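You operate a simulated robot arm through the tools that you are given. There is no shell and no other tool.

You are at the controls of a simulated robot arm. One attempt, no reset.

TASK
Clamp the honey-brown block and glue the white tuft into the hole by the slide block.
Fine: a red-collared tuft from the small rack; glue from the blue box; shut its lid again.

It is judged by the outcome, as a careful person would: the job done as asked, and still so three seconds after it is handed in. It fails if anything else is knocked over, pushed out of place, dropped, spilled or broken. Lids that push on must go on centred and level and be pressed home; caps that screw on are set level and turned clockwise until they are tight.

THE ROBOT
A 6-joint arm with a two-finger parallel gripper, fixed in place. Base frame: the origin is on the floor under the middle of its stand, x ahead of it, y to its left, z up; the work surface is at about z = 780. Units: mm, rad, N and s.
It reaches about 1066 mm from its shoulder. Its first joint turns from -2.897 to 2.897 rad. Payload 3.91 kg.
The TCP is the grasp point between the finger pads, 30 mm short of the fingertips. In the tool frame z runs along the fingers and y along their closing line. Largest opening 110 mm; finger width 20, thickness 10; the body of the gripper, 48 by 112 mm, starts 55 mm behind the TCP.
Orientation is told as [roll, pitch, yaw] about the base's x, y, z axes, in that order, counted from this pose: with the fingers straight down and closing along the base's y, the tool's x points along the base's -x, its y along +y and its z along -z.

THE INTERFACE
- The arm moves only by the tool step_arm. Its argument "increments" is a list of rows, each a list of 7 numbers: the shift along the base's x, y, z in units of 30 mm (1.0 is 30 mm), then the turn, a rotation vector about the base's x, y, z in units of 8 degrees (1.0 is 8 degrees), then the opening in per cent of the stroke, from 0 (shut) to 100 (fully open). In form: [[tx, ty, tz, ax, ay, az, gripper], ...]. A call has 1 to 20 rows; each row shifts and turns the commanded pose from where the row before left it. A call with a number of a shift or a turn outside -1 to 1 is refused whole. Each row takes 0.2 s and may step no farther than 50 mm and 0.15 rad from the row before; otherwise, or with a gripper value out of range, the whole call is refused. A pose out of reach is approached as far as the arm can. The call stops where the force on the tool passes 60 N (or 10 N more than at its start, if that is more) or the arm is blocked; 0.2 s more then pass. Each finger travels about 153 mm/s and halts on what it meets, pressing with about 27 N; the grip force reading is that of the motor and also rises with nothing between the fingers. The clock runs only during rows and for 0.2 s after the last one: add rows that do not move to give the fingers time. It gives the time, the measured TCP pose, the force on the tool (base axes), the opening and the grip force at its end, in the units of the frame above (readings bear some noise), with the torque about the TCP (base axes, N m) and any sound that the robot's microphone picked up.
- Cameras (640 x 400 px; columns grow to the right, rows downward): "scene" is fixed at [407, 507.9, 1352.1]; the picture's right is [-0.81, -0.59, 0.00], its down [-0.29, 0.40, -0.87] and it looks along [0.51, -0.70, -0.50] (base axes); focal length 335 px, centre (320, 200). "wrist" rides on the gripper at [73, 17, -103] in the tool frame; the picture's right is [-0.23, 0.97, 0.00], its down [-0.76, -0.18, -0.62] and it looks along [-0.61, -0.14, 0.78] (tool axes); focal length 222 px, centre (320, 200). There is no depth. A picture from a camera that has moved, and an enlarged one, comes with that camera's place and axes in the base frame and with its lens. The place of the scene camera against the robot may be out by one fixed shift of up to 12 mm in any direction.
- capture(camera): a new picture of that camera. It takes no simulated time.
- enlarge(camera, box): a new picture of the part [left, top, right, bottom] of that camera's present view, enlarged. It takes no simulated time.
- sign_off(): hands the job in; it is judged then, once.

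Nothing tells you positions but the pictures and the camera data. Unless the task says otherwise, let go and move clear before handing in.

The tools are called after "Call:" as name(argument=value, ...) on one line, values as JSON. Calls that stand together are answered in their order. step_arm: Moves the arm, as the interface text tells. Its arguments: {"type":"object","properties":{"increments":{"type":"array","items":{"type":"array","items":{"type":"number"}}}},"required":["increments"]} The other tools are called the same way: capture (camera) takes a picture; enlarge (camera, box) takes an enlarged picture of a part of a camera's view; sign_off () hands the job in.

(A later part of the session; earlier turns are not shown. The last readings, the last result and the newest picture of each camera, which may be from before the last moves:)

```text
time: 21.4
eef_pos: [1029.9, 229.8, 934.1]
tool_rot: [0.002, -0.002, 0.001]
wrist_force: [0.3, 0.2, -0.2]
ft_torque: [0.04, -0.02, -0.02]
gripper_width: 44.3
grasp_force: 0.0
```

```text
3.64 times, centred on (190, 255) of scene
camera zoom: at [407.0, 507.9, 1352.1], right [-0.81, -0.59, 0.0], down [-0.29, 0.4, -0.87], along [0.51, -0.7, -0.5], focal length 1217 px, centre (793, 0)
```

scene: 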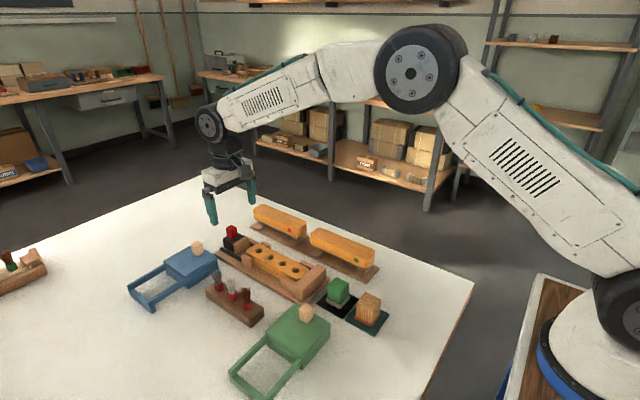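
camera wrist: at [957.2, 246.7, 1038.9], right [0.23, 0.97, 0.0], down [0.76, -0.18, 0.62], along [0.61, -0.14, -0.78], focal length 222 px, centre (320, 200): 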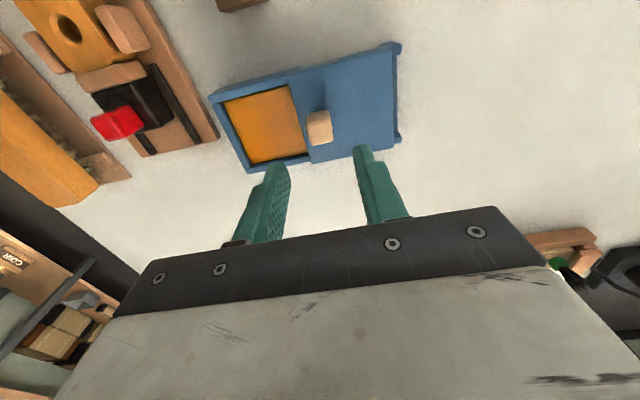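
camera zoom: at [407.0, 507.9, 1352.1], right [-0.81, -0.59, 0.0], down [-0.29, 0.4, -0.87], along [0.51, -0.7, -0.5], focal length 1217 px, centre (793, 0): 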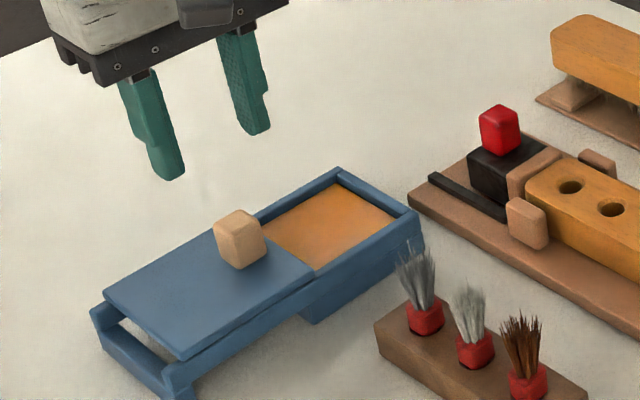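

Call:
step_arm(increments=[[-1, -0.25, 0.5, 0, 0, 0, 40], [-1, -0.25, 0.3, 0, 0, 0, 40], [-1, -0.25, 0, 0, 0, 0, 40], [-1, -0.25, 0, 0, 0, 0, 40], [-1, -0.25, 0, 0, 0, 0, 40], [-1, -0.2, 0, 0, 0, 0, 40], [0, 0, 0, 0, 0, 0, 40]])

Call:
capture(camera="wrist")

Call:
enlarge(camera="wrist", box=[240, 60, 420, 200])

```text
time: 23.0
eef_pos: [848.6, 187.5, 958.7]
tool_rot: [0.001, 0.0, 0.0]
wrist_force: [0.2, 0.1, 0.2]
ft_torque: [-0.02, -0.01, -0.01]
gripper_width: 44.1
grasp_force: 0.1
```

```text
taken
camera wrist: at [777.3, 203.0, 1062.6], right [0.23, 0.97, 0.0], down [0.76, -0.18, 0.62], along [0.61, -0.14, -0.78], focal length 222 px, centre (320, 200)
```

wrist: 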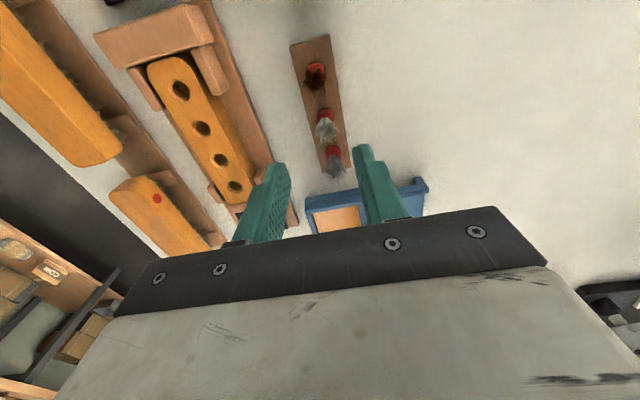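

```text
2.86 times, centred on (330, 130) of wrist
camera zoom: at [777.3, 203.0, 1062.6], right [0.23, 0.97, 0.0], down [0.76, -0.18, 0.62], along [0.61, -0.14, -0.78], focal length 635 px, centre (291, 400)
```

zoom: 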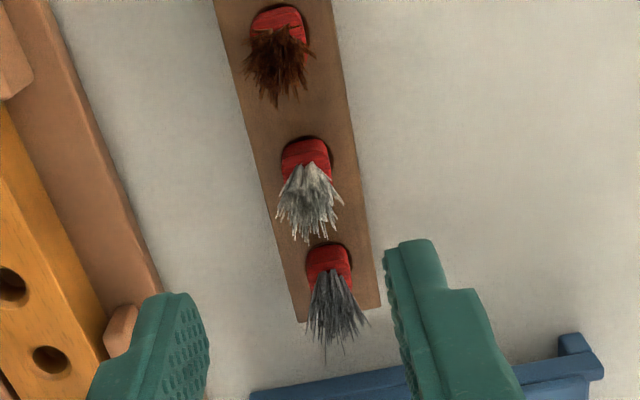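

Call:
enlarge(camera="wrist", box=[305, 100, 365, 150])

Call:
enlarge(camera="scene", box=[215, 270, 255, 300])

Call:
enlarge(camera="scene", box=[245, 235, 285, 265])

Call:
enlarge(camera="wrist", box=[190, 110, 270, 170])

```text
8.00 times, centred on (335, 125) of wrist
camera zoom: at [777.3, 203.0, 1062.6], right [0.23, 0.97, 0.0], down [0.76, -0.18, 0.62], along [0.61, -0.14, -0.78], focal length 1777 px, centre (200, 800)
```

zoom: 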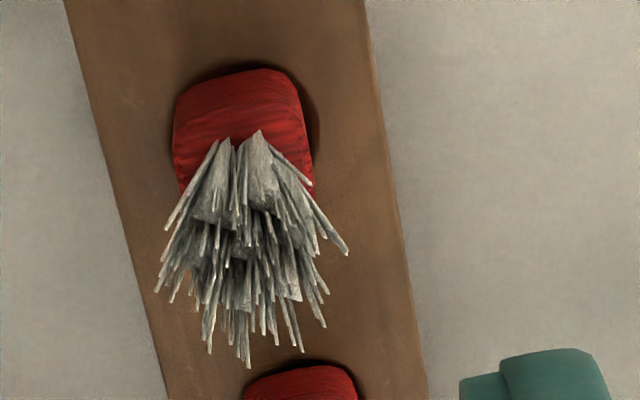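

```text
13.33 times, centred on (235, 285) of scene
camera zoom: at [407.0, 507.9, 1352.1], right [-0.81, -0.59, 0.0], down [-0.29, 0.4, -0.87], along [0.51, -0.7, -0.5], focal length 4462 px, centre (1453, -933)
```

zoom: 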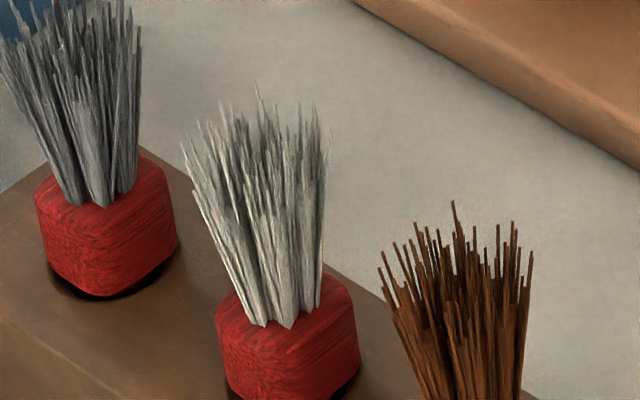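

```text
13.33 times, centred on (265, 250) of scene
camera zoom: at [407.0, 507.9, 1352.1], right [-0.81, -0.59, 0.0], down [-0.29, 0.4, -0.87], along [0.51, -0.7, -0.5], focal length 4462 px, centre (1053, -467)
```

zoom: 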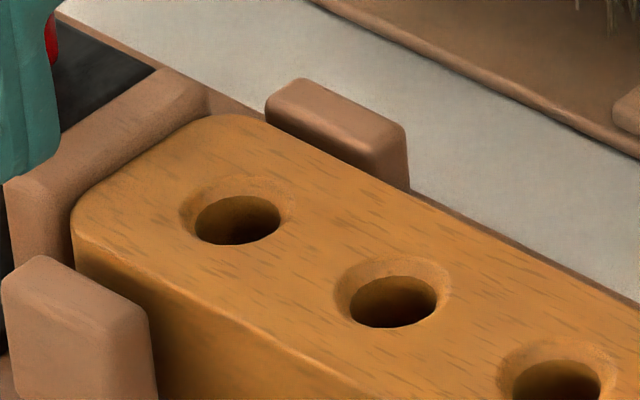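

```text
6.67 times, centred on (230, 140) of wrist
camera zoom: at [777.3, 203.0, 1062.6], right [0.23, 0.97, 0.0], down [0.76, -0.18, 0.62], along [0.61, -0.14, -0.78], focal length 1481 px, centre (920, 600)
```

zoom: 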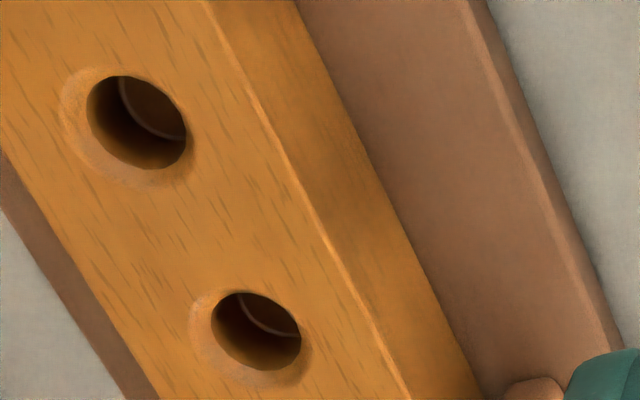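

The white tuft is the middle one in the rack; its roughly 19 mm square red collar is at about (862, 190), with the rack top near z = 800. I'll line up above it and check again.

Call:
step_arm(increments=[[0.46, 0.08, -0.6, 0, 0, 0, 40], [0, 0, -0.8, 0, 0, 0, 40], [0, 0, -0.5, 0, 0, 0, 40], [0, 0, 0, 0, 0, 0, 40]])

Call:
capture(camera="wrist")

Call:
enlarge(camera="wrist", box=[260, 90, 380, 190])

Call:
enlarge(camera="scene", box=[190, 230, 290, 320])

```text
time: 24.0
eef_pos: [864.3, 190.0, 899.7]
tool_rot: [-0.001, -0.002, 0.001]
wrist_force: [0.1, -0.1, -0.2]
ft_torque: [0.01, 0.03, 0.0]
gripper_width: 43.9
grasp_force: 0.1
```

```text
taken
camera wrist: at [792.0, 206.1, 1004.5], right [0.23, 0.97, 0.0], down [0.76, -0.18, 0.62], along [0.61, -0.14, -0.78], focal length 222 px, centre (320, 200)
```

wrist: 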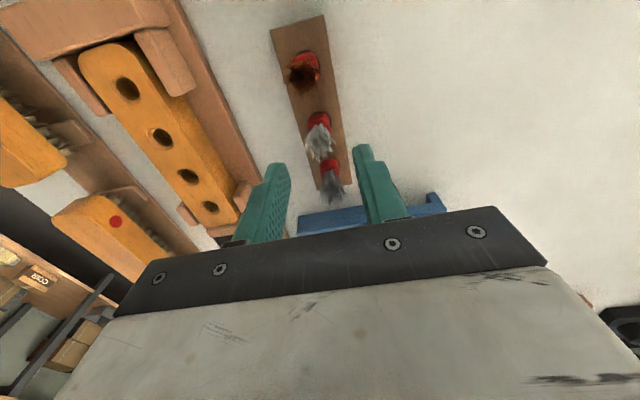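

```text
4.00 times, centred on (320, 140) of wrist
camera zoom: at [792.0, 206.1, 1004.5], right [0.23, 0.97, 0.0], down [0.76, -0.18, 0.62], along [0.61, -0.14, -0.78], focal length 888 px, centre (320, 440)
```

zoom: 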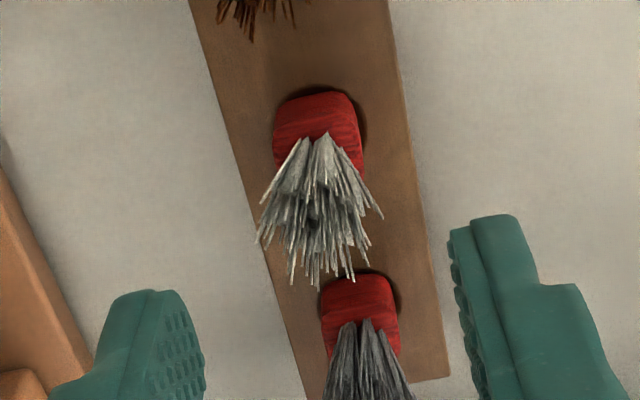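

```text
4.44 times, centred on (240, 275) of scene
camera zoom: at [407.0, 507.9, 1352.1], right [-0.81, -0.59, 0.0], down [-0.29, 0.4, -0.87], along [0.51, -0.7, -0.5], focal length 1488 px, centre (676, -133)
```

zoom: 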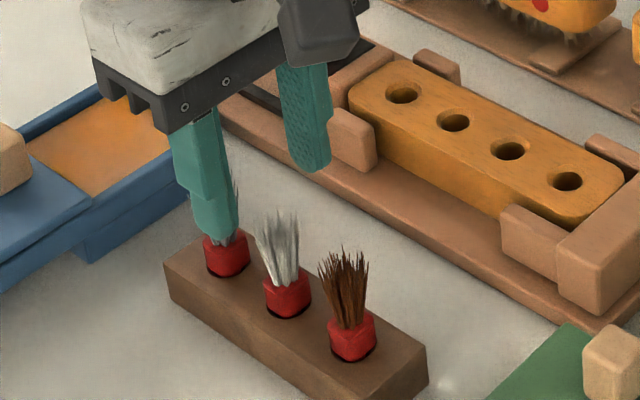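

Call:
step_arm(increments=[[-0.06, 0, -0.5, 0, 0, 0, 40], [0, 0, -0.5, 0, 0, 0, 40], [0, 0, -0.5, 0, 0, 0, 40], [0, 0, -0.4, 0, 0, 0, 40], [0, 0, 0, 0, 0, 0, 40]])

Call:
enlarge(camera="wrist", box=[260, 90, 380, 190])

Call:
enlarge(camera="scene", box=[200, 250, 280, 320])

```text
time: 25.2
eef_pos: [861.7, 189.3, 842.6]
tool_rot: [0.001, -0.002, 0.001]
wrist_force: [0.0, -0.2, 0.0]
ft_torque: [0.02, 0.0, -0.02]
gripper_width: 44.2
grasp_force: 0.0
```

```text
4.00 times, centred on (320, 140) of wrist
camera zoom: at [789.8, 205.9, 946.5], right [0.23, 0.97, 0.0], down [0.76, -0.18, 0.62], along [0.61, -0.14, -0.78], focal length 888 px, centre (320, 440)
```

zoom: 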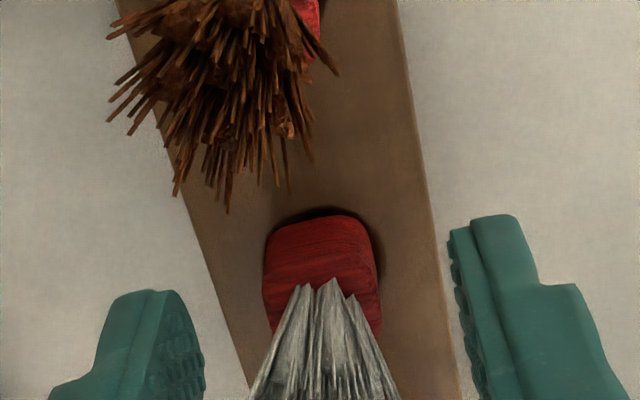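

```text
5.71 times, centred on (240, 285) of scene
camera zoom: at [407.0, 507.9, 1352.1], right [-0.81, -0.59, 0.0], down [-0.29, 0.4, -0.87], along [0.51, -0.7, -0.5], focal length 1912 px, centre (777, -286)
```

zoom: 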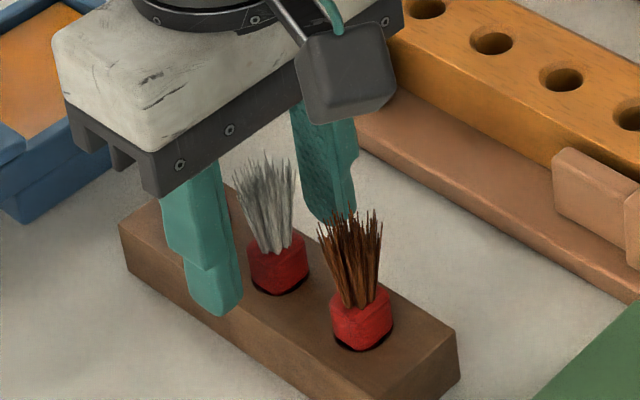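

Call:
step_arm(increments=[[0.03, 0, -0.12, 0, 0, 0, 40], [0, 0, -0.12, 0, 0, 0, 40], [0, 0, 0, 0, 0, 0, 40]])

Call:
enlarge(camera="scene", box=[210, 260, 270, 310])

Call:
enlarge(camera="wrist", box=[260, 110, 380, 210])

```text
time: 26.0
eef_pos: [863.8, 190.1, 834.4]
tool_rot: [0.001, -0.002, 0.0]
wrist_force: [0.4, 0.0, -0.3]
ft_torque: [0.04, -0.03, -0.03]
gripper_width: 44.1
grasp_force: 0.0
```

```text
8.00 times, centred on (240, 285) of scene
camera zoom: at [407.0, 507.9, 1352.1], right [-0.81, -0.59, 0.0], down [-0.29, 0.4, -0.87], along [0.51, -0.7, -0.5], focal length 2678 px, centre (960, -480)
```

zoom: 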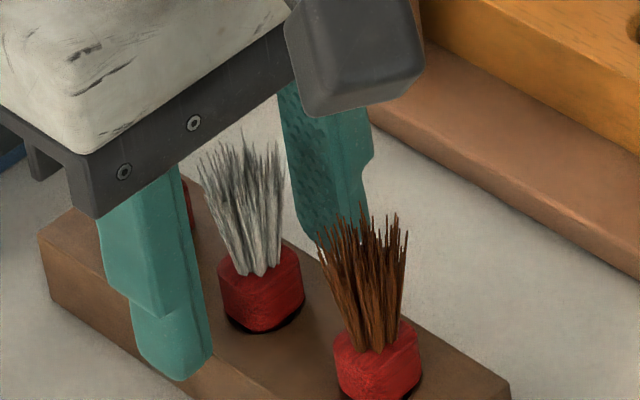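

```text
4.00 times, centred on (320, 160) of wrist
camera zoom: at [791.0, 206.1, 939.3], right [0.23, 0.97, 0.0], down [0.76, -0.18, 0.62], along [0.61, -0.14, -0.78], focal length 888 px, centre (320, 360)
```

zoom: 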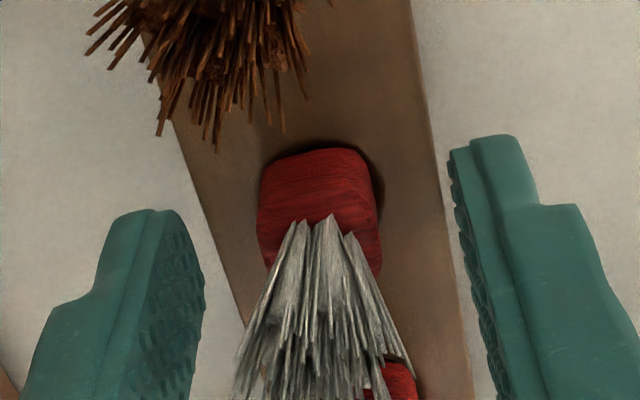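

Call:
step_arm(increments=[[-0.03, 0, 0.05, 0, 0, 0, 40], [0, 0, 0, 0, 0, 0, 30], [0, 0, 0, 0, 0, 0, 22], [0, 0, 0, 0, 0, 0, 15]])

Call:
enlarge(camera="scene", box=[210, 260, 270, 310])

Call:
enlarge(camera="wrist", box=[260, 110, 380, 210])

```text
time: 27.0
eef_pos: [861.6, 190.2, 835.6]
tool_rot: [0.0, -0.003, 0.001]
wrist_force: [0.4, -1.4, 0.4]
ft_torque: [-0.01, 0.0, -0.04]
gripper_width: 17.3
grasp_force: 0.7
```

```text
8.00 times, centred on (240, 285) of scene
camera zoom: at [407.0, 507.9, 1352.1], right [-0.81, -0.59, 0.0], down [-0.29, 0.4, -0.87], along [0.51, -0.7, -0.5], focal length 2678 px, centre (960, -480)
```

zoom: 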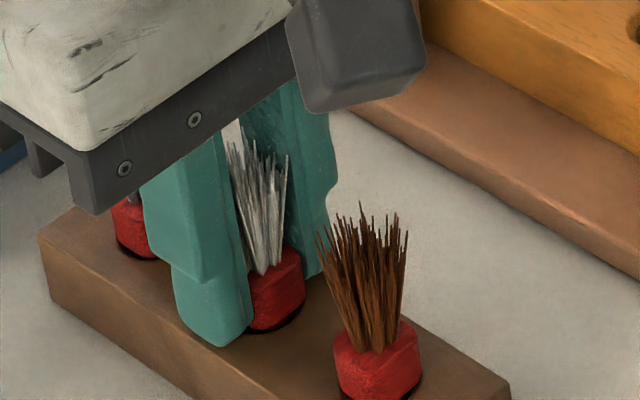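

```text
4.00 times, centred on (320, 160) of wrist
camera zoom: at [790.0, 206.4, 941.1], right [0.23, 0.97, 0.0], down [0.76, -0.18, 0.62], along [0.61, -0.14, -0.78], focal length 888 px, centre (320, 360)
```

zoom: 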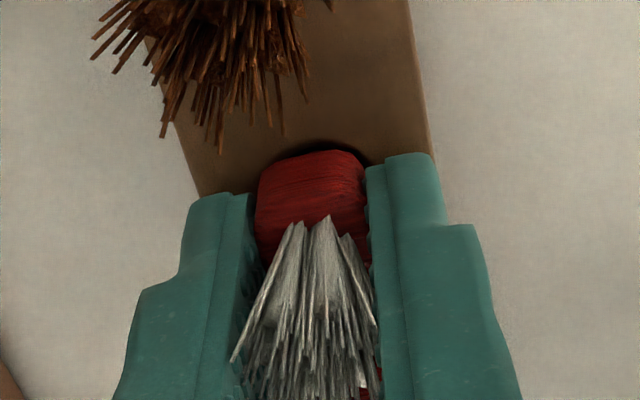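

Call:
step_arm(increments=[[0, 0, 0, 0, 0, 0, 8], [0, 0, 0, 0, 0, 0, 0], [0, 0, 0, 0, 0, 0, 0]])

Call:
enlarge(camera="wrist", box=[260, 110, 380, 210])

Call:
enlarge(camera="scene", box=[210, 260, 270, 310])

```text
time: 27.8
eef_pos: [861.3, 189.4, 838.0]
tool_rot: [0.0, -0.001, 0.001]
wrist_force: [0.0, 0.4, -0.5]
ft_torque: [-0.01, 0.0, -0.02]
gripper_width: 16.1
grasp_force: 27.0
```

```text
4.00 times, centred on (320, 160) of wrist
camera zoom: at [790.1, 206.4, 941.1], right [0.23, 0.97, 0.0], down [0.76, -0.18, 0.62], along [0.61, -0.14, -0.78], focal length 888 px, centre (320, 360)
```

zoom: 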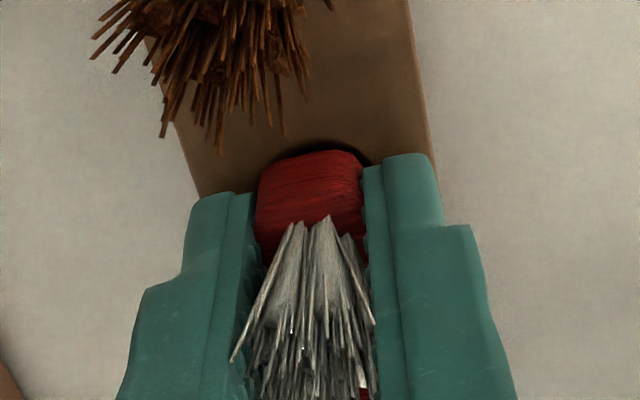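

```text
8.00 times, centred on (240, 285) of scene
camera zoom: at [407.0, 507.9, 1352.1], right [-0.81, -0.59, 0.0], down [-0.29, 0.4, -0.87], along [0.51, -0.7, -0.5], focal length 2678 px, centre (960, -480)
```

zoom: 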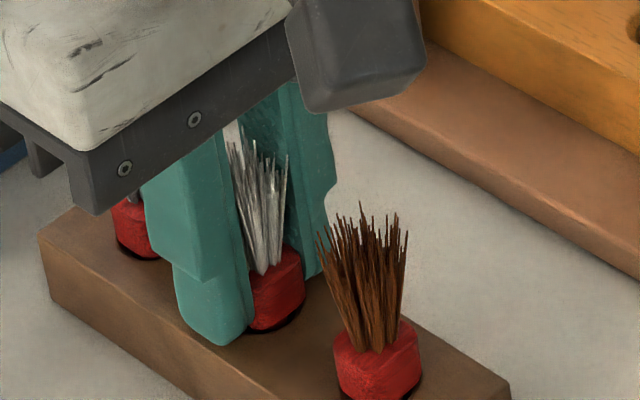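

The white tuft is gripped at 16 mm. I'll lift it straight out and look at its root.

Call:
step_arm(increments=[[0, 0, 0.2, 0, 0, 0, 0], [0, 0, 0.4, 0, 0, 0, 0], [0, 0, 0.8, 0, 0, 0, 0], [0, 0, 1, 0, 0, 0, 0], [0, 0, 0.6, 0, 0, 0, 0], [0, 0, 0, 0, 0, 0, 0]])

Call:
enlarge(camera="scene", box=[190, 220, 290, 300])

Call:
enlarge(camera="wrist", box=[260, 110, 380, 210])

```text
time: 29.2
eef_pos: [863.1, 187.6, 926.9]
tool_rot: [0.001, -0.003, -0.001]
wrist_force: [0.4, 0.3, 0.0]
ft_torque: [-0.04, 0.01, -0.01]
gripper_width: 16.5
grasp_force: 27.4
```

```text
5.00 times, centred on (240, 260) of scene
camera zoom: at [407.0, 507.9, 1352.1], right [-0.81, -0.59, 0.0], down [-0.29, 0.4, -0.87], along [0.51, -0.7, -0.5], focal length 1673 px, centre (720, -100)
```

zoom: 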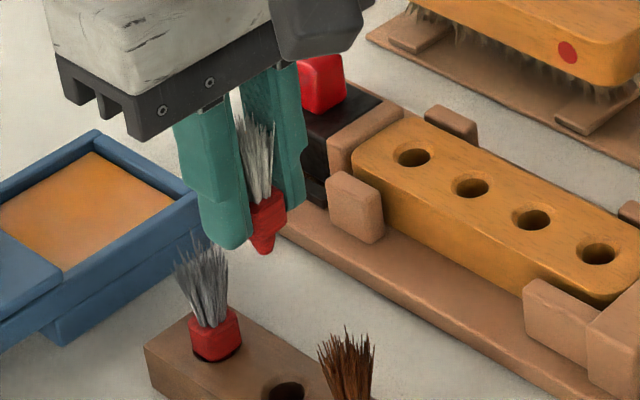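

```text
4.00 times, centred on (320, 160) of wrist
camera zoom: at [789.5, 205.1, 1031.7], right [0.23, 0.97, 0.0], down [0.76, -0.18, 0.62], along [0.61, -0.14, -0.78], focal length 888 px, centre (320, 360)
```

zoom: 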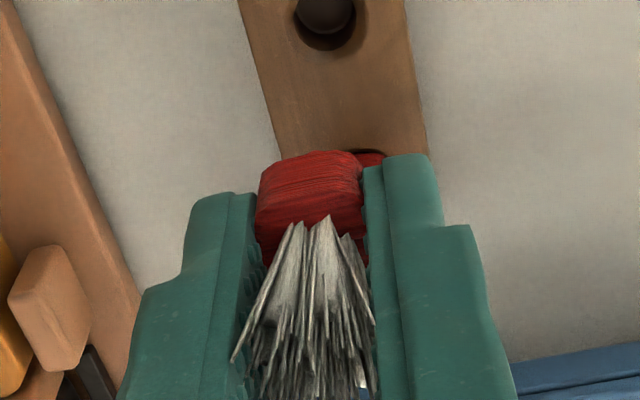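

Call:
enlarge(camera="scene", box=[222, 245, 262, 275])

Call:
enlarge(camera="scene", box=[225, 285, 265, 315])

```text
13.33 times, centred on (242, 260) of scene
camera zoom: at [407.0, 507.9, 1352.1], right [-0.81, -0.59, 0.0], down [-0.29, 0.4, -0.87], along [0.51, -0.7, -0.5], focal length 4462 px, centre (1360, -600)
```

zoom: 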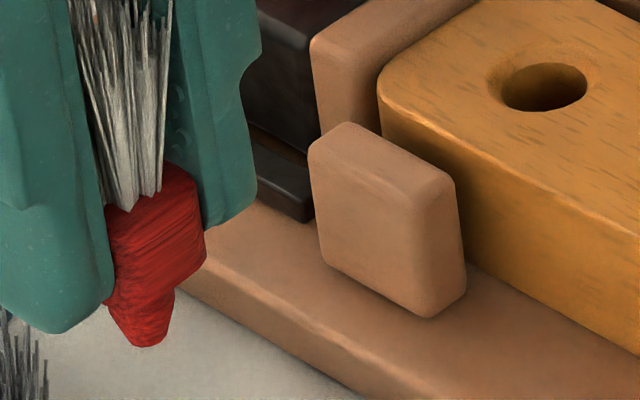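

```text
13.33 times, centred on (245, 300) of scene
camera zoom: at [407.0, 507.9, 1352.1], right [-0.81, -0.59, 0.0], down [-0.29, 0.4, -0.87], along [0.51, -0.7, -0.5], focal length 4462 px, centre (1320, -1133)
```

zoom: 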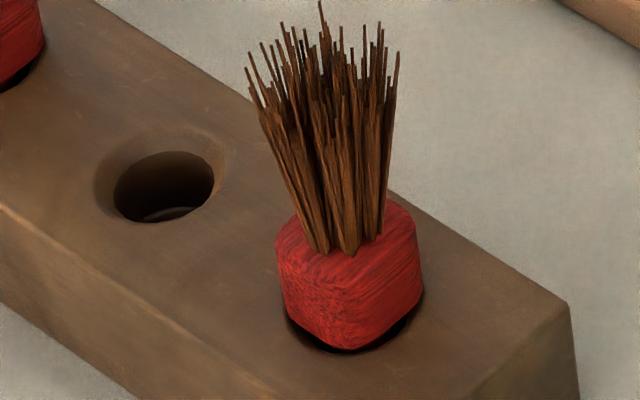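

The tuft has a tapered red root below the collar. Next I'll carry it over the open blue box and find the glue level.

Call:
step_arm(increments=[[0.7, -0.1, 0.2, 0, 0, 0, 0], [1, -0.1, 0, 0, 0, 0, 0], [1, -0.1, 0, 0, 0, 0, 0], [1, -0.1, 0, 0, 0, 0, 0], [1, -0.06, 0, 0, 0, 0, 0], [0.8, 0, 0, 0, 0, 0, 0], [0, 0, 0, 0, 0, 0, 0]])

Call:
capture(camera="wrist")

Call:
enlarge(camera="scene", box=[130, 200, 250, 290])

Call:
enlarge(camera="wrist", box=[240, 80, 440, 210])

```text
time: 30.8
eef_pos: [1027.6, 175.2, 932.5]
tool_rot: [-0.001, -0.003, -0.001]
wrist_force: [-0.2, 0.4, -0.8]
ft_torque: [0.0, 0.01, 0.0]
gripper_width: 16.3
grasp_force: 26.9
```

```text
taken
camera wrist: at [956.1, 191.0, 1037.6], right [0.23, 0.97, 0.0], down [0.76, -0.18, 0.62], along [0.61, -0.14, -0.78], focal length 222 px, centre (320, 200)
```

wrist: 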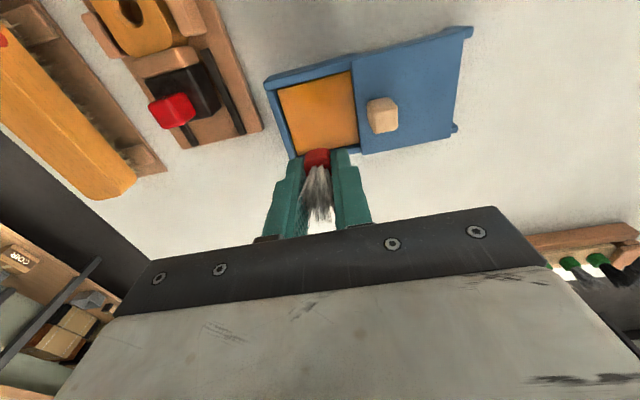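

```text
4.44 times, centred on (190, 245) of scene
camera zoom: at [407.0, 507.9, 1352.1], right [-0.81, -0.59, 0.0], down [-0.29, 0.4, -0.87], along [0.51, -0.7, -0.5], focal length 1488 px, centre (898, 0)
```

zoom: 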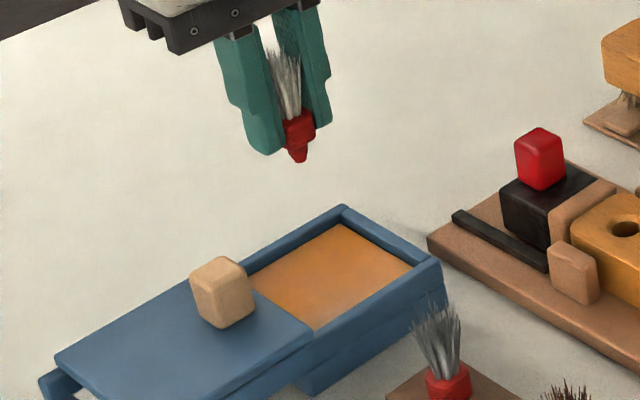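

```text
3.08 times, centred on (340, 145) of wrist
camera zoom: at [956.1, 191.0, 1037.6], right [0.23, 0.97, 0.0], down [0.76, -0.18, 0.62], along [0.61, -0.14, -0.78], focal length 684 px, centre (258, 369)
```

zoom: 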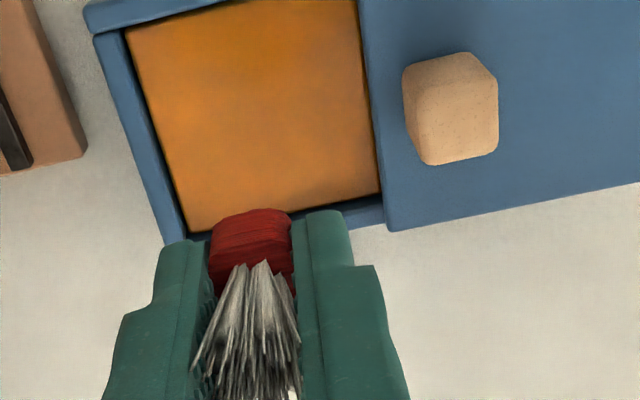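

Call:
step_arm(increments=[[0.05, -0.05, -0.7, 0, 0, 0, 0], [0, 0, -0.8, 0, 0, 0, 0], [0, 0, -0.6, 0, 0, 0, 0], [0, 0, 0, 0, 0, 0, 0]])

Call:
enlarge(camera="scene", box=[170, 225, 250, 285])

Call:
enlarge(camera="wrist", box=[240, 80, 440, 210])

```text
time: 31.8
eef_pos: [1027.2, 174.2, 870.9]
tool_rot: [0.001, -0.001, 0.0]
wrist_force: [0.4, -0.1, 0.5]
ft_torque: [-0.03, 0.01, 0.0]
gripper_width: 16.6
grasp_force: 27.2
```

```text
6.67 times, centred on (210, 255) of scene
camera zoom: at [407.0, 507.9, 1352.1], right [-0.81, -0.59, 0.0], down [-0.29, 0.4, -0.87], along [0.51, -0.7, -0.5], focal length 2231 px, centre (1053, -167)
```

zoom: 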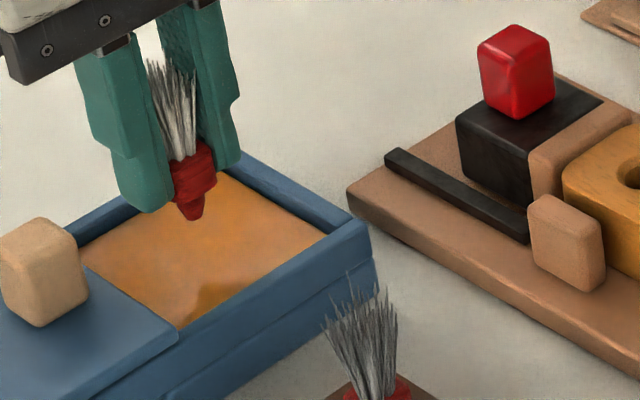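

```text
3.08 times, centred on (340, 145) of wrist
camera zoom: at [955.5, 190.4, 974.2], right [0.23, 0.97, 0.0], down [0.76, -0.18, 0.62], along [0.61, -0.14, -0.78], focal length 684 px, centre (258, 369)
```

zoom: 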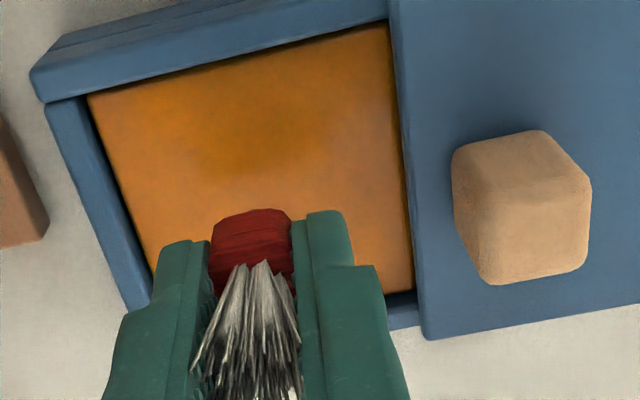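

Call:
step_arm(increments=[[0, 0, -0.3, 0, 0, 0, 0], [0, 0, 0, 0, 0, 0, 0]])

Call:
enlarge(camera="scene", box=[180, 240, 220, 270])

```text
time: 32.4
eef_pos: [1028.2, 174.3, 860.0]
tool_rot: [-0.001, -0.003, 0.001]
wrist_force: [-0.5, 0.6, -0.2]
ft_torque: [-0.03, 0.0, 0.0]
gripper_width: 16.4
grasp_force: 26.8
```

```text
13.33 times, centred on (200, 255) of scene
camera zoom: at [407.0, 507.9, 1352.1], right [-0.81, -0.59, 0.0], down [-0.29, 0.4, -0.87], along [0.51, -0.7, -0.5], focal length 4462 px, centre (1920, -533)
```

zoom: 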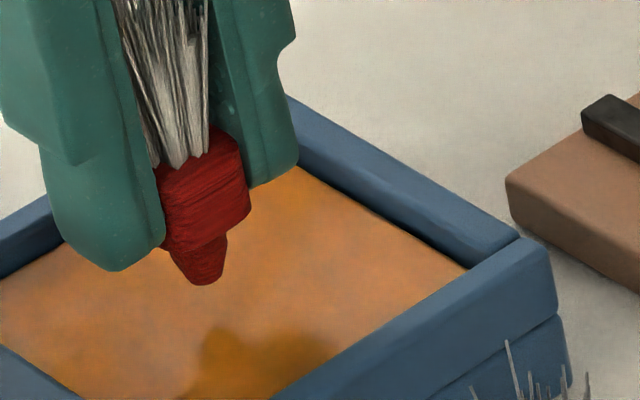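

Call:
step_arm(increments=[[0, 0, -0.2, 0, 0, 0, 0], [0, 0, -0.17, 0, 0, 0, 0], [0, 0, 0, 0, 0, 0, 0]])

Call:
enlarge(camera="scene", box=[180, 240, 220, 270])

```text
time: 33.2
eef_pos: [1029.1, 174.5, 852.4]
tool_rot: [0.001, -0.007, -0.001]
wrist_force: [-1.0, -0.6, 18.0]
ft_torque: [0.01, 0.08, 0.0]
gripper_width: 16.5
grasp_force: 26.9
```

```text
13.33 times, centred on (200, 255) of scene
camera zoom: at [407.0, 507.9, 1352.1], right [-0.81, -0.59, 0.0], down [-0.29, 0.4, -0.87], along [0.51, -0.7, -0.5], focal length 4462 px, centre (1920, -533)
```

zoom: 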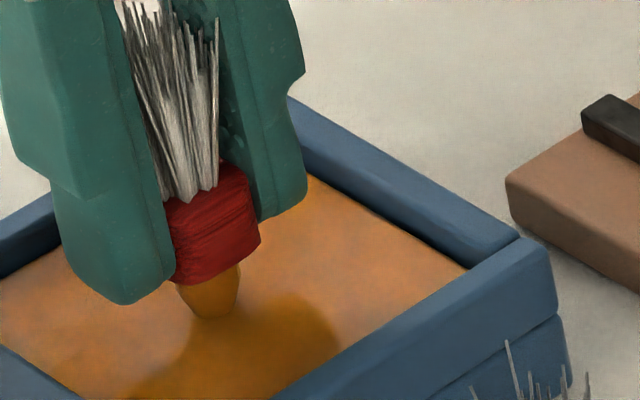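

The root has turned amber where it touched the glue, so it is coated. I'll lift it straight up and check the grip.

Call:
step_arm(increments=[[0, 0, 0.2, 0, 0, 0, 0], [0, 0, 0.5, 0, 0, 0, 0], [0, 0, 1, 0, 0, 0, 0], [0, 0, 1, 0, 0, 0, 0], [0, 0, 0, 0, 0, 0, 0]])

Call:
enlarge(camera="scene", box=[170, 220, 230, 265])

Call:
enlarge(camera="wrist", box=[260, 110, 380, 210])

```text
time: 34.4
eef_pos: [1027.7, 172.9, 931.4]
tool_rot: [0.0, -0.002, 0.002]
wrist_force: [-0.7, -0.2, -0.8]
ft_torque: [0.01, 0.01, 0.01]
gripper_width: 16.6
grasp_force: 26.8
```

```text
8.89 times, centred on (200, 242) of scene
camera zoom: at [407.0, 507.9, 1352.1], right [-0.81, -0.59, 0.0], down [-0.29, 0.4, -0.87], along [0.51, -0.7, -0.5], focal length 2975 px, centre (1387, -178)
```

zoom: 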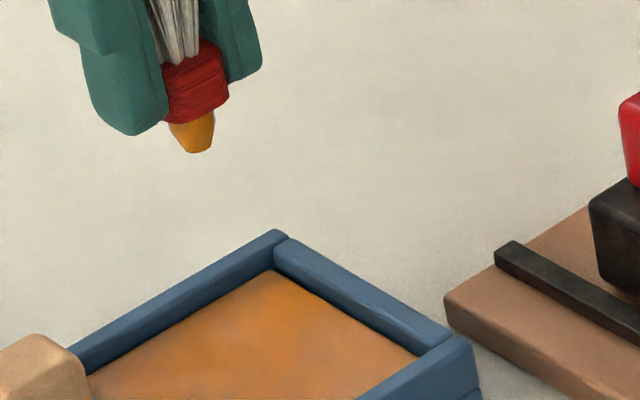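

```text
4.00 times, centred on (320, 160) of wrist
camera zoom: at [955.9, 189.7, 1036.1], right [0.23, 0.97, 0.0], down [0.76, -0.18, 0.62], along [0.61, -0.14, -0.78], focal length 888 px, centre (320, 360)
```

zoom: 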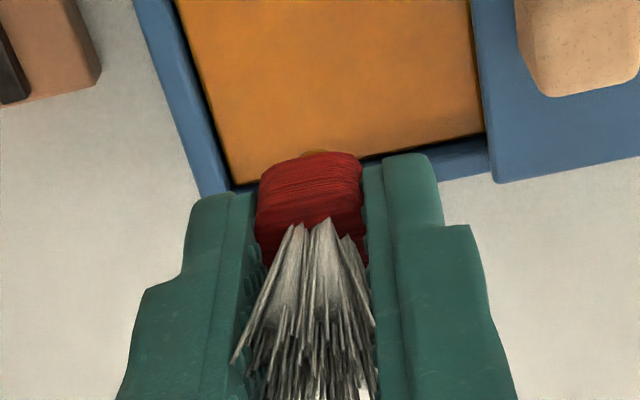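

Call:
step_arm(increments=[[-0.92, -0.98, 0, 0, 0, 0, 0], [-0.92, -0.98, 0, 0, 0, 0, 0], [-0.92, -0.98, 0, 0, 0, 0, 0], [-0.9, -0.98, 0, 0, 0, 0, 0], [0, 0, 0, 0, 0, 0, 0]])

Call:
capture(camera="wrist")

Call:
enlarge(camera="wrist", box=[250, 60, 390, 180])

Call:
enlarge(camera="scene", box=[220, 200, 300, 260])

```text
time: 35.6
eef_pos: [918.5, 55.4, 932.7]
tool_rot: [0.001, -0.002, -0.002]
wrist_force: [-0.1, -0.7, -0.2]
ft_torque: [0.01, 0.01, -0.01]
gripper_width: 16.5
grasp_force: 27.2
```

```text
taken
camera wrist: at [846.3, 72.3, 1036.3], right [0.23, 0.97, 0.0], down [0.76, -0.18, 0.62], along [0.61, -0.14, -0.78], focal length 222 px, centre (320, 200)
```

wrist: 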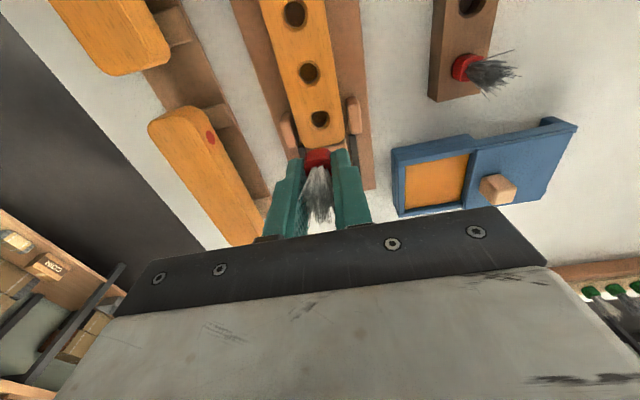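

```text
3.33 times, centred on (320, 120) of wrist
camera zoom: at [846.3, 72.3, 1036.3], right [0.23, 0.97, 0.0], down [0.76, -0.18, 0.62], along [0.61, -0.14, -0.78], focal length 740 px, centre (320, 467)
```

zoom: 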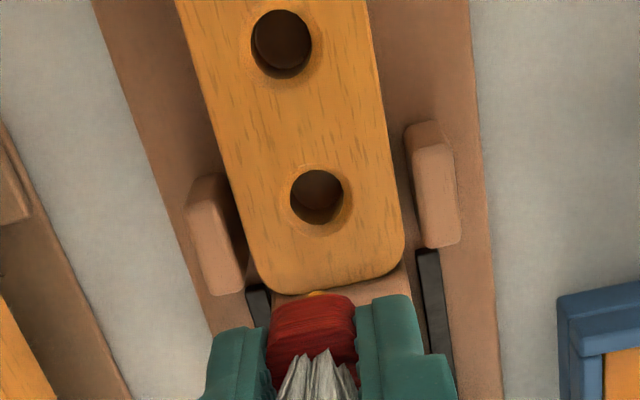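

```text
6.67 times, centred on (260, 230) of scene
camera zoom: at [407.0, 507.9, 1352.1], right [-0.81, -0.59, 0.0], down [-0.29, 0.4, -0.87], along [0.51, -0.7, -0.5], focal length 2231 px, centre (720, 0)
```

zoom: 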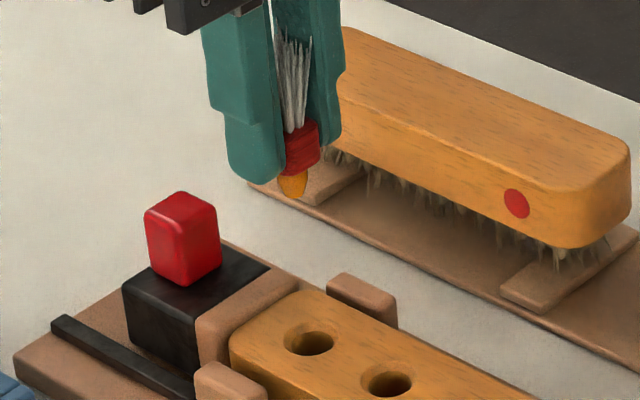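

The hole by the slide block is at about (918, 55.4, 820), and the tuft hangs right above it. I'll lower it to just over the hole and check the alignment.

Call:
step_arm(increments=[[0, 0, -0.7, 0, 0, 0, 0], [0, 0, -0.7, 0, 0, 0, 0], [0, 0, -0.5, 0, 0, 0, 0], [0, 0, 0, 0, 0, 0, 0]])

Call:
enlarge(camera="wrist", box=[270, 100, 370, 180])

Call:
enlarge(camera="scene", box=[235, 225, 285, 262])

```text
time: 36.6
eef_pos: [918.6, 57.0, 873.8]
tool_rot: [0.0, -0.002, -0.001]
wrist_force: [0.7, 1.1, 0.0]
ft_torque: [0.0, 0.0, 0.02]
gripper_width: 16.5
grasp_force: 27.3
```

```text
5.00 times, centred on (320, 140) of wrist
camera zoom: at [846.9, 73.1, 979.0], right [0.23, 0.97, 0.0], down [0.76, -0.18, 0.62], along [0.61, -0.14, -0.78], focal length 1111 px, centre (320, 500)
```

zoom: 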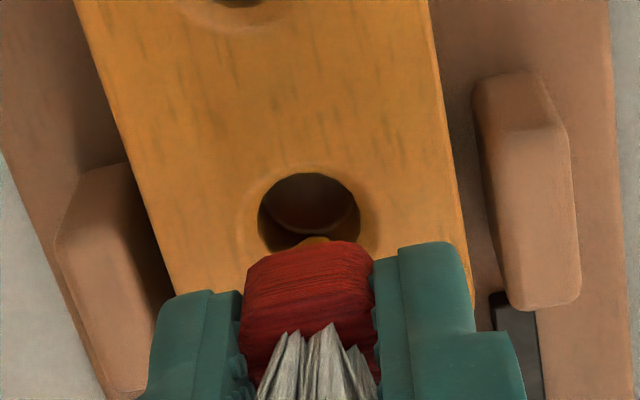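

```text
10.81 times, centred on (260, 244) of scene
camera zoom: at [407.0, 507.9, 1352.1], right [-0.81, -0.59, 0.0], down [-0.29, 0.4, -0.87], along [0.51, -0.7, -0.5], focal length 3618 px, centre (969, -270)
```

zoom: 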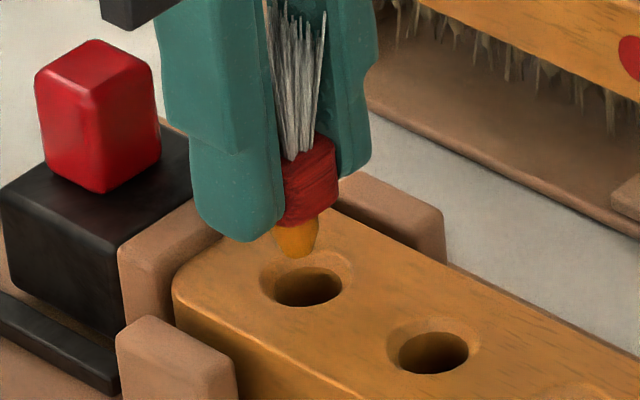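

The tuft needs to shift about 1.2 mm in −x and 1.7 mm in −y. I'll make that correction and lower gently while watching the force.

Call:
step_arm(increments=[[-0.04, -0.057, -0.1, 0, 0, 0, 0], [0, 0, -0.1, 0, 0, 0, 0], [0, 0, 0, 0, 0, 0, 0]])

Call:
enlarge(camera="wrist", box=[270, 100, 370, 180])

Call:
enlarge(camera="scene", box=[235, 225, 285, 262])

```text
time: 37.4
eef_pos: [918.6, 53.6, 868.2]
tool_rot: [0.0, -0.002, 0.0]
wrist_force: [-0.6, 0.9, 0.2]
ft_torque: [0.01, 0.01, 0.02]
gripper_width: 16.3
grasp_force: 26.9
```

```text
5.00 times, centred on (320, 140) of wrist
camera zoom: at [845.9, 70.5, 972.5], right [0.23, 0.97, 0.0], down [0.76, -0.18, 0.62], along [0.61, -0.14, -0.78], focal length 1111 px, centre (320, 500)
```

zoom: 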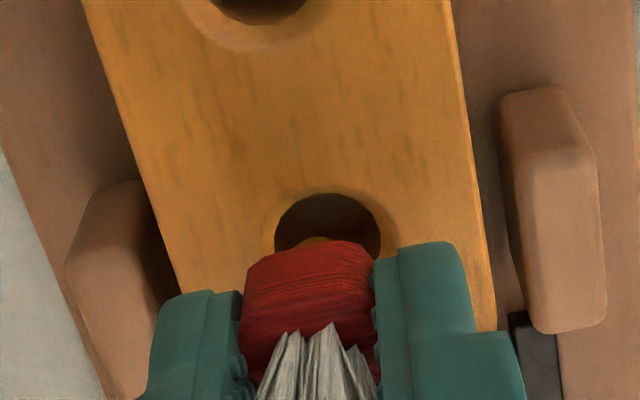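

```text
10.81 times, centred on (260, 244) of scene
camera zoom: at [407.0, 507.9, 1352.1], right [-0.81, -0.59, 0.0], down [-0.29, 0.4, -0.87], along [0.51, -0.7, -0.5], focal length 3618 px, centre (969, -270)
```

zoom: 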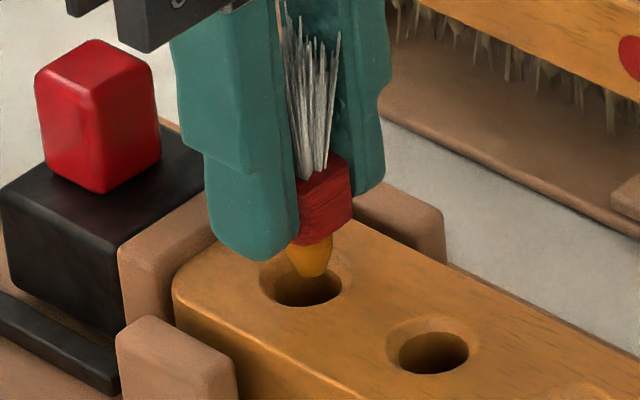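

Call:
step_arm(increments=[[0.01, 0.035, 0, 0, 0, 0, 0], [0, 0, 0, 0, 0, 0, 0]])

Call:
enlarge(camera="wrist", box=[270, 100, 370, 180])

Call:
enlarge(camera="scene", box=[235, 225, 285, 262])

```text
time: 38.0
eef_pos: [919.1, 54.9, 867.6]
tool_rot: [0.0, -0.002, 0.0]
wrist_force: [-1.0, -0.1, -0.5]
ft_torque: [0.02, -0.03, -0.01]
gripper_width: 16.4
grasp_force: 26.8
```

```text
5.00 times, centred on (320, 140) of wrist
camera zoom: at [846.4, 71.8, 972.5], right [0.23, 0.97, 0.0], down [0.76, -0.18, 0.62], along [0.61, -0.14, -0.78], focal length 1111 px, centre (320, 500)
```

zoom: 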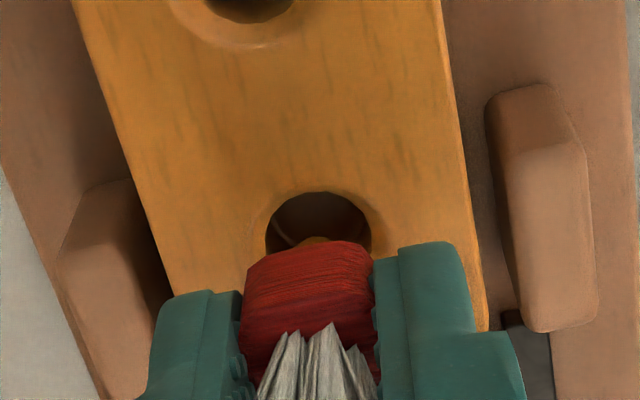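

```text
10.81 times, centred on (260, 244) of scene
camera zoom: at [407.0, 507.9, 1352.1], right [-0.81, -0.59, 0.0], down [-0.29, 0.4, -0.87], along [0.51, -0.7, -0.5], focal length 3618 px, centre (969, -270)
```

zoom: 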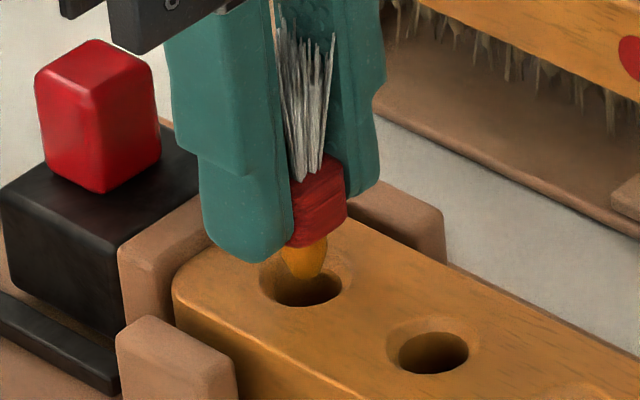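

Call:
step_arm(increments=[[0, 0, -0.1, 0, 0, 0, 0], [0, 0, -0.1, 0, 0, 0, 0], [0, 0, 0, 0, 0, 0, 0]])

Call:
enlarge(camera="scene", box=[235, 225, 285, 262])

Call:
enlarge(camera="wrist", box=[270, 100, 370, 180])

```text
time: 38.8
eef_pos: [918.7, 54.5, 861.5]
tool_rot: [0.0, -0.001, 0.001]
wrist_force: [-1.3, 0.2, -0.4]
ft_torque: [-0.01, 0.03, 0.02]
gripper_width: 16.5
grasp_force: 26.4
```

```text
10.81 times, centred on (260, 244) of scene
camera zoom: at [407.0, 507.9, 1352.1], right [-0.81, -0.59, 0.0], down [-0.29, 0.4, -0.87], along [0.51, -0.7, -0.5], focal length 3618 px, centre (969, -270)
```

zoom: 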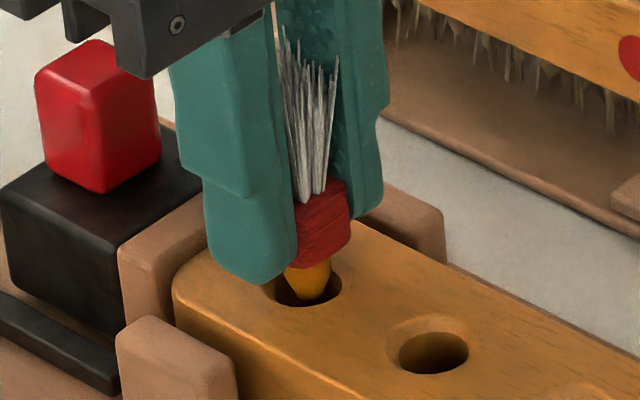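

```text
5.00 times, centred on (320, 140) of wrist
camera zoom: at [846.2, 71.5, 966.5], right [0.23, 0.97, 0.0], down [0.76, -0.18, 0.62], along [0.61, -0.14, -0.78], focal length 1111 px, centre (320, 500)
```

zoom: 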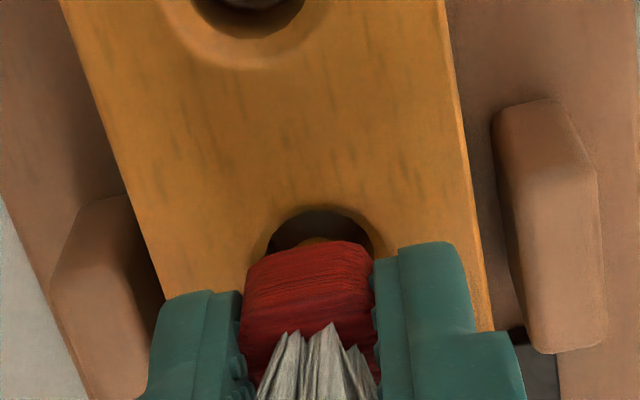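

Call:
step_arm(increments=[[0, 0, -0.08, 0, 0, 0, 0], [0, 0, -0.08, 0, 0, 0, 0], [0, 0, 0, 0, 0, 0, 0]])

Call:
enlarge(camera="scene", box=[235, 225, 285, 262])

Call:
enlarge(camera="wrist", box=[270, 100, 370, 180])

```text
time: 39.6
eef_pos: [918.4, 55.9, 856.2]
tool_rot: [0.0, -0.001, -0.001]
wrist_force: [-0.2, 0.6, -0.3]
ft_torque: [0.01, 0.01, 0.02]
gripper_width: 16.3
grasp_force: 26.7
```

```text
10.81 times, centred on (260, 244) of scene
camera zoom: at [407.0, 507.9, 1352.1], right [-0.81, -0.59, 0.0], down [-0.29, 0.4, -0.87], along [0.51, -0.7, -0.5], focal length 3618 px, centre (969, -270)
```

zoom: 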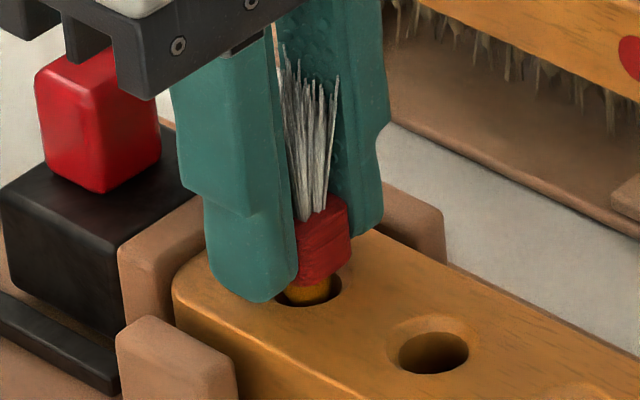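

```text
5.00 times, centred on (320, 140) of wrist
camera zoom: at [846.3, 71.9, 961.4], right [0.23, 0.97, 0.0], down [0.76, -0.18, 0.62], along [0.61, -0.14, -0.78], focal length 1111 px, centre (320, 500)
```

zoom: 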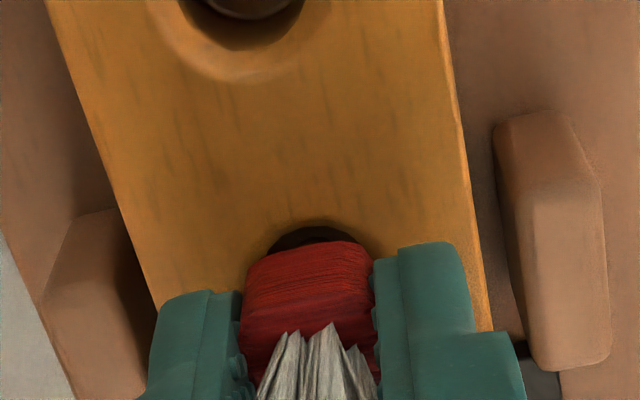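

Call:
step_arm(increments=[[0, 0, -0.07, 0, 0, 0, 0], [0, 0, -0.07, 0, 0, 0, 0], [0, 0, 0, 0, 0, 0, 0]])

Call:
enlarge(camera="scene", box=[235, 225, 285, 262])

Call:
enlarge(camera="wrist", box=[270, 100, 370, 180])

```text
time: 40.4
eef_pos: [917.6, 56.1, 854.7]
tool_rot: [0.0, -0.004, 0.001]
wrist_force: [-4.5, -3.6, 20.5]
ft_torque: [-0.12, 0.18, 0.0]
gripper_width: 16.3
grasp_force: 27.1
```

```text
10.81 times, centred on (260, 244) of scene
camera zoom: at [407.0, 507.9, 1352.1], right [-0.81, -0.59, 0.0], down [-0.29, 0.4, -0.87], along [0.51, -0.7, -0.5], focal length 3618 px, centre (969, -270)
```

zoom: 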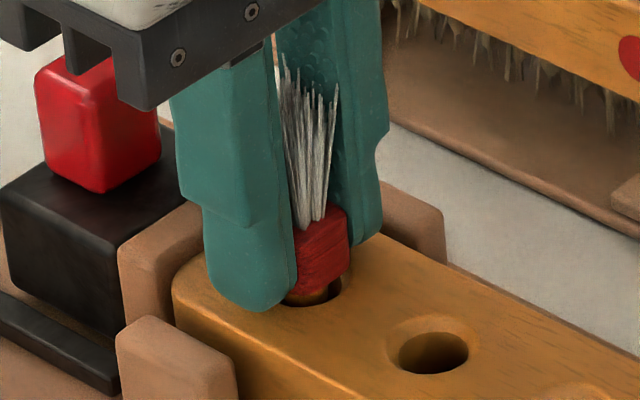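

```text
5.00 times, centred on (320, 140) of wrist
camera zoom: at [846.3, 72.3, 958.6], right [0.23, 0.97, 0.0], down [0.76, -0.18, 0.63], along [0.61, -0.14, -0.78], focal length 1111 px, centre (320, 500)
```

zoom: 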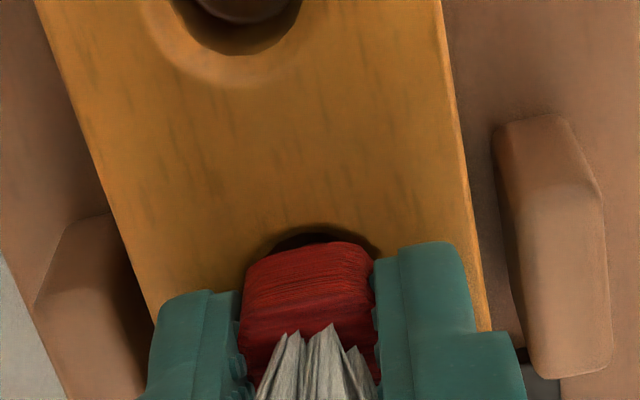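

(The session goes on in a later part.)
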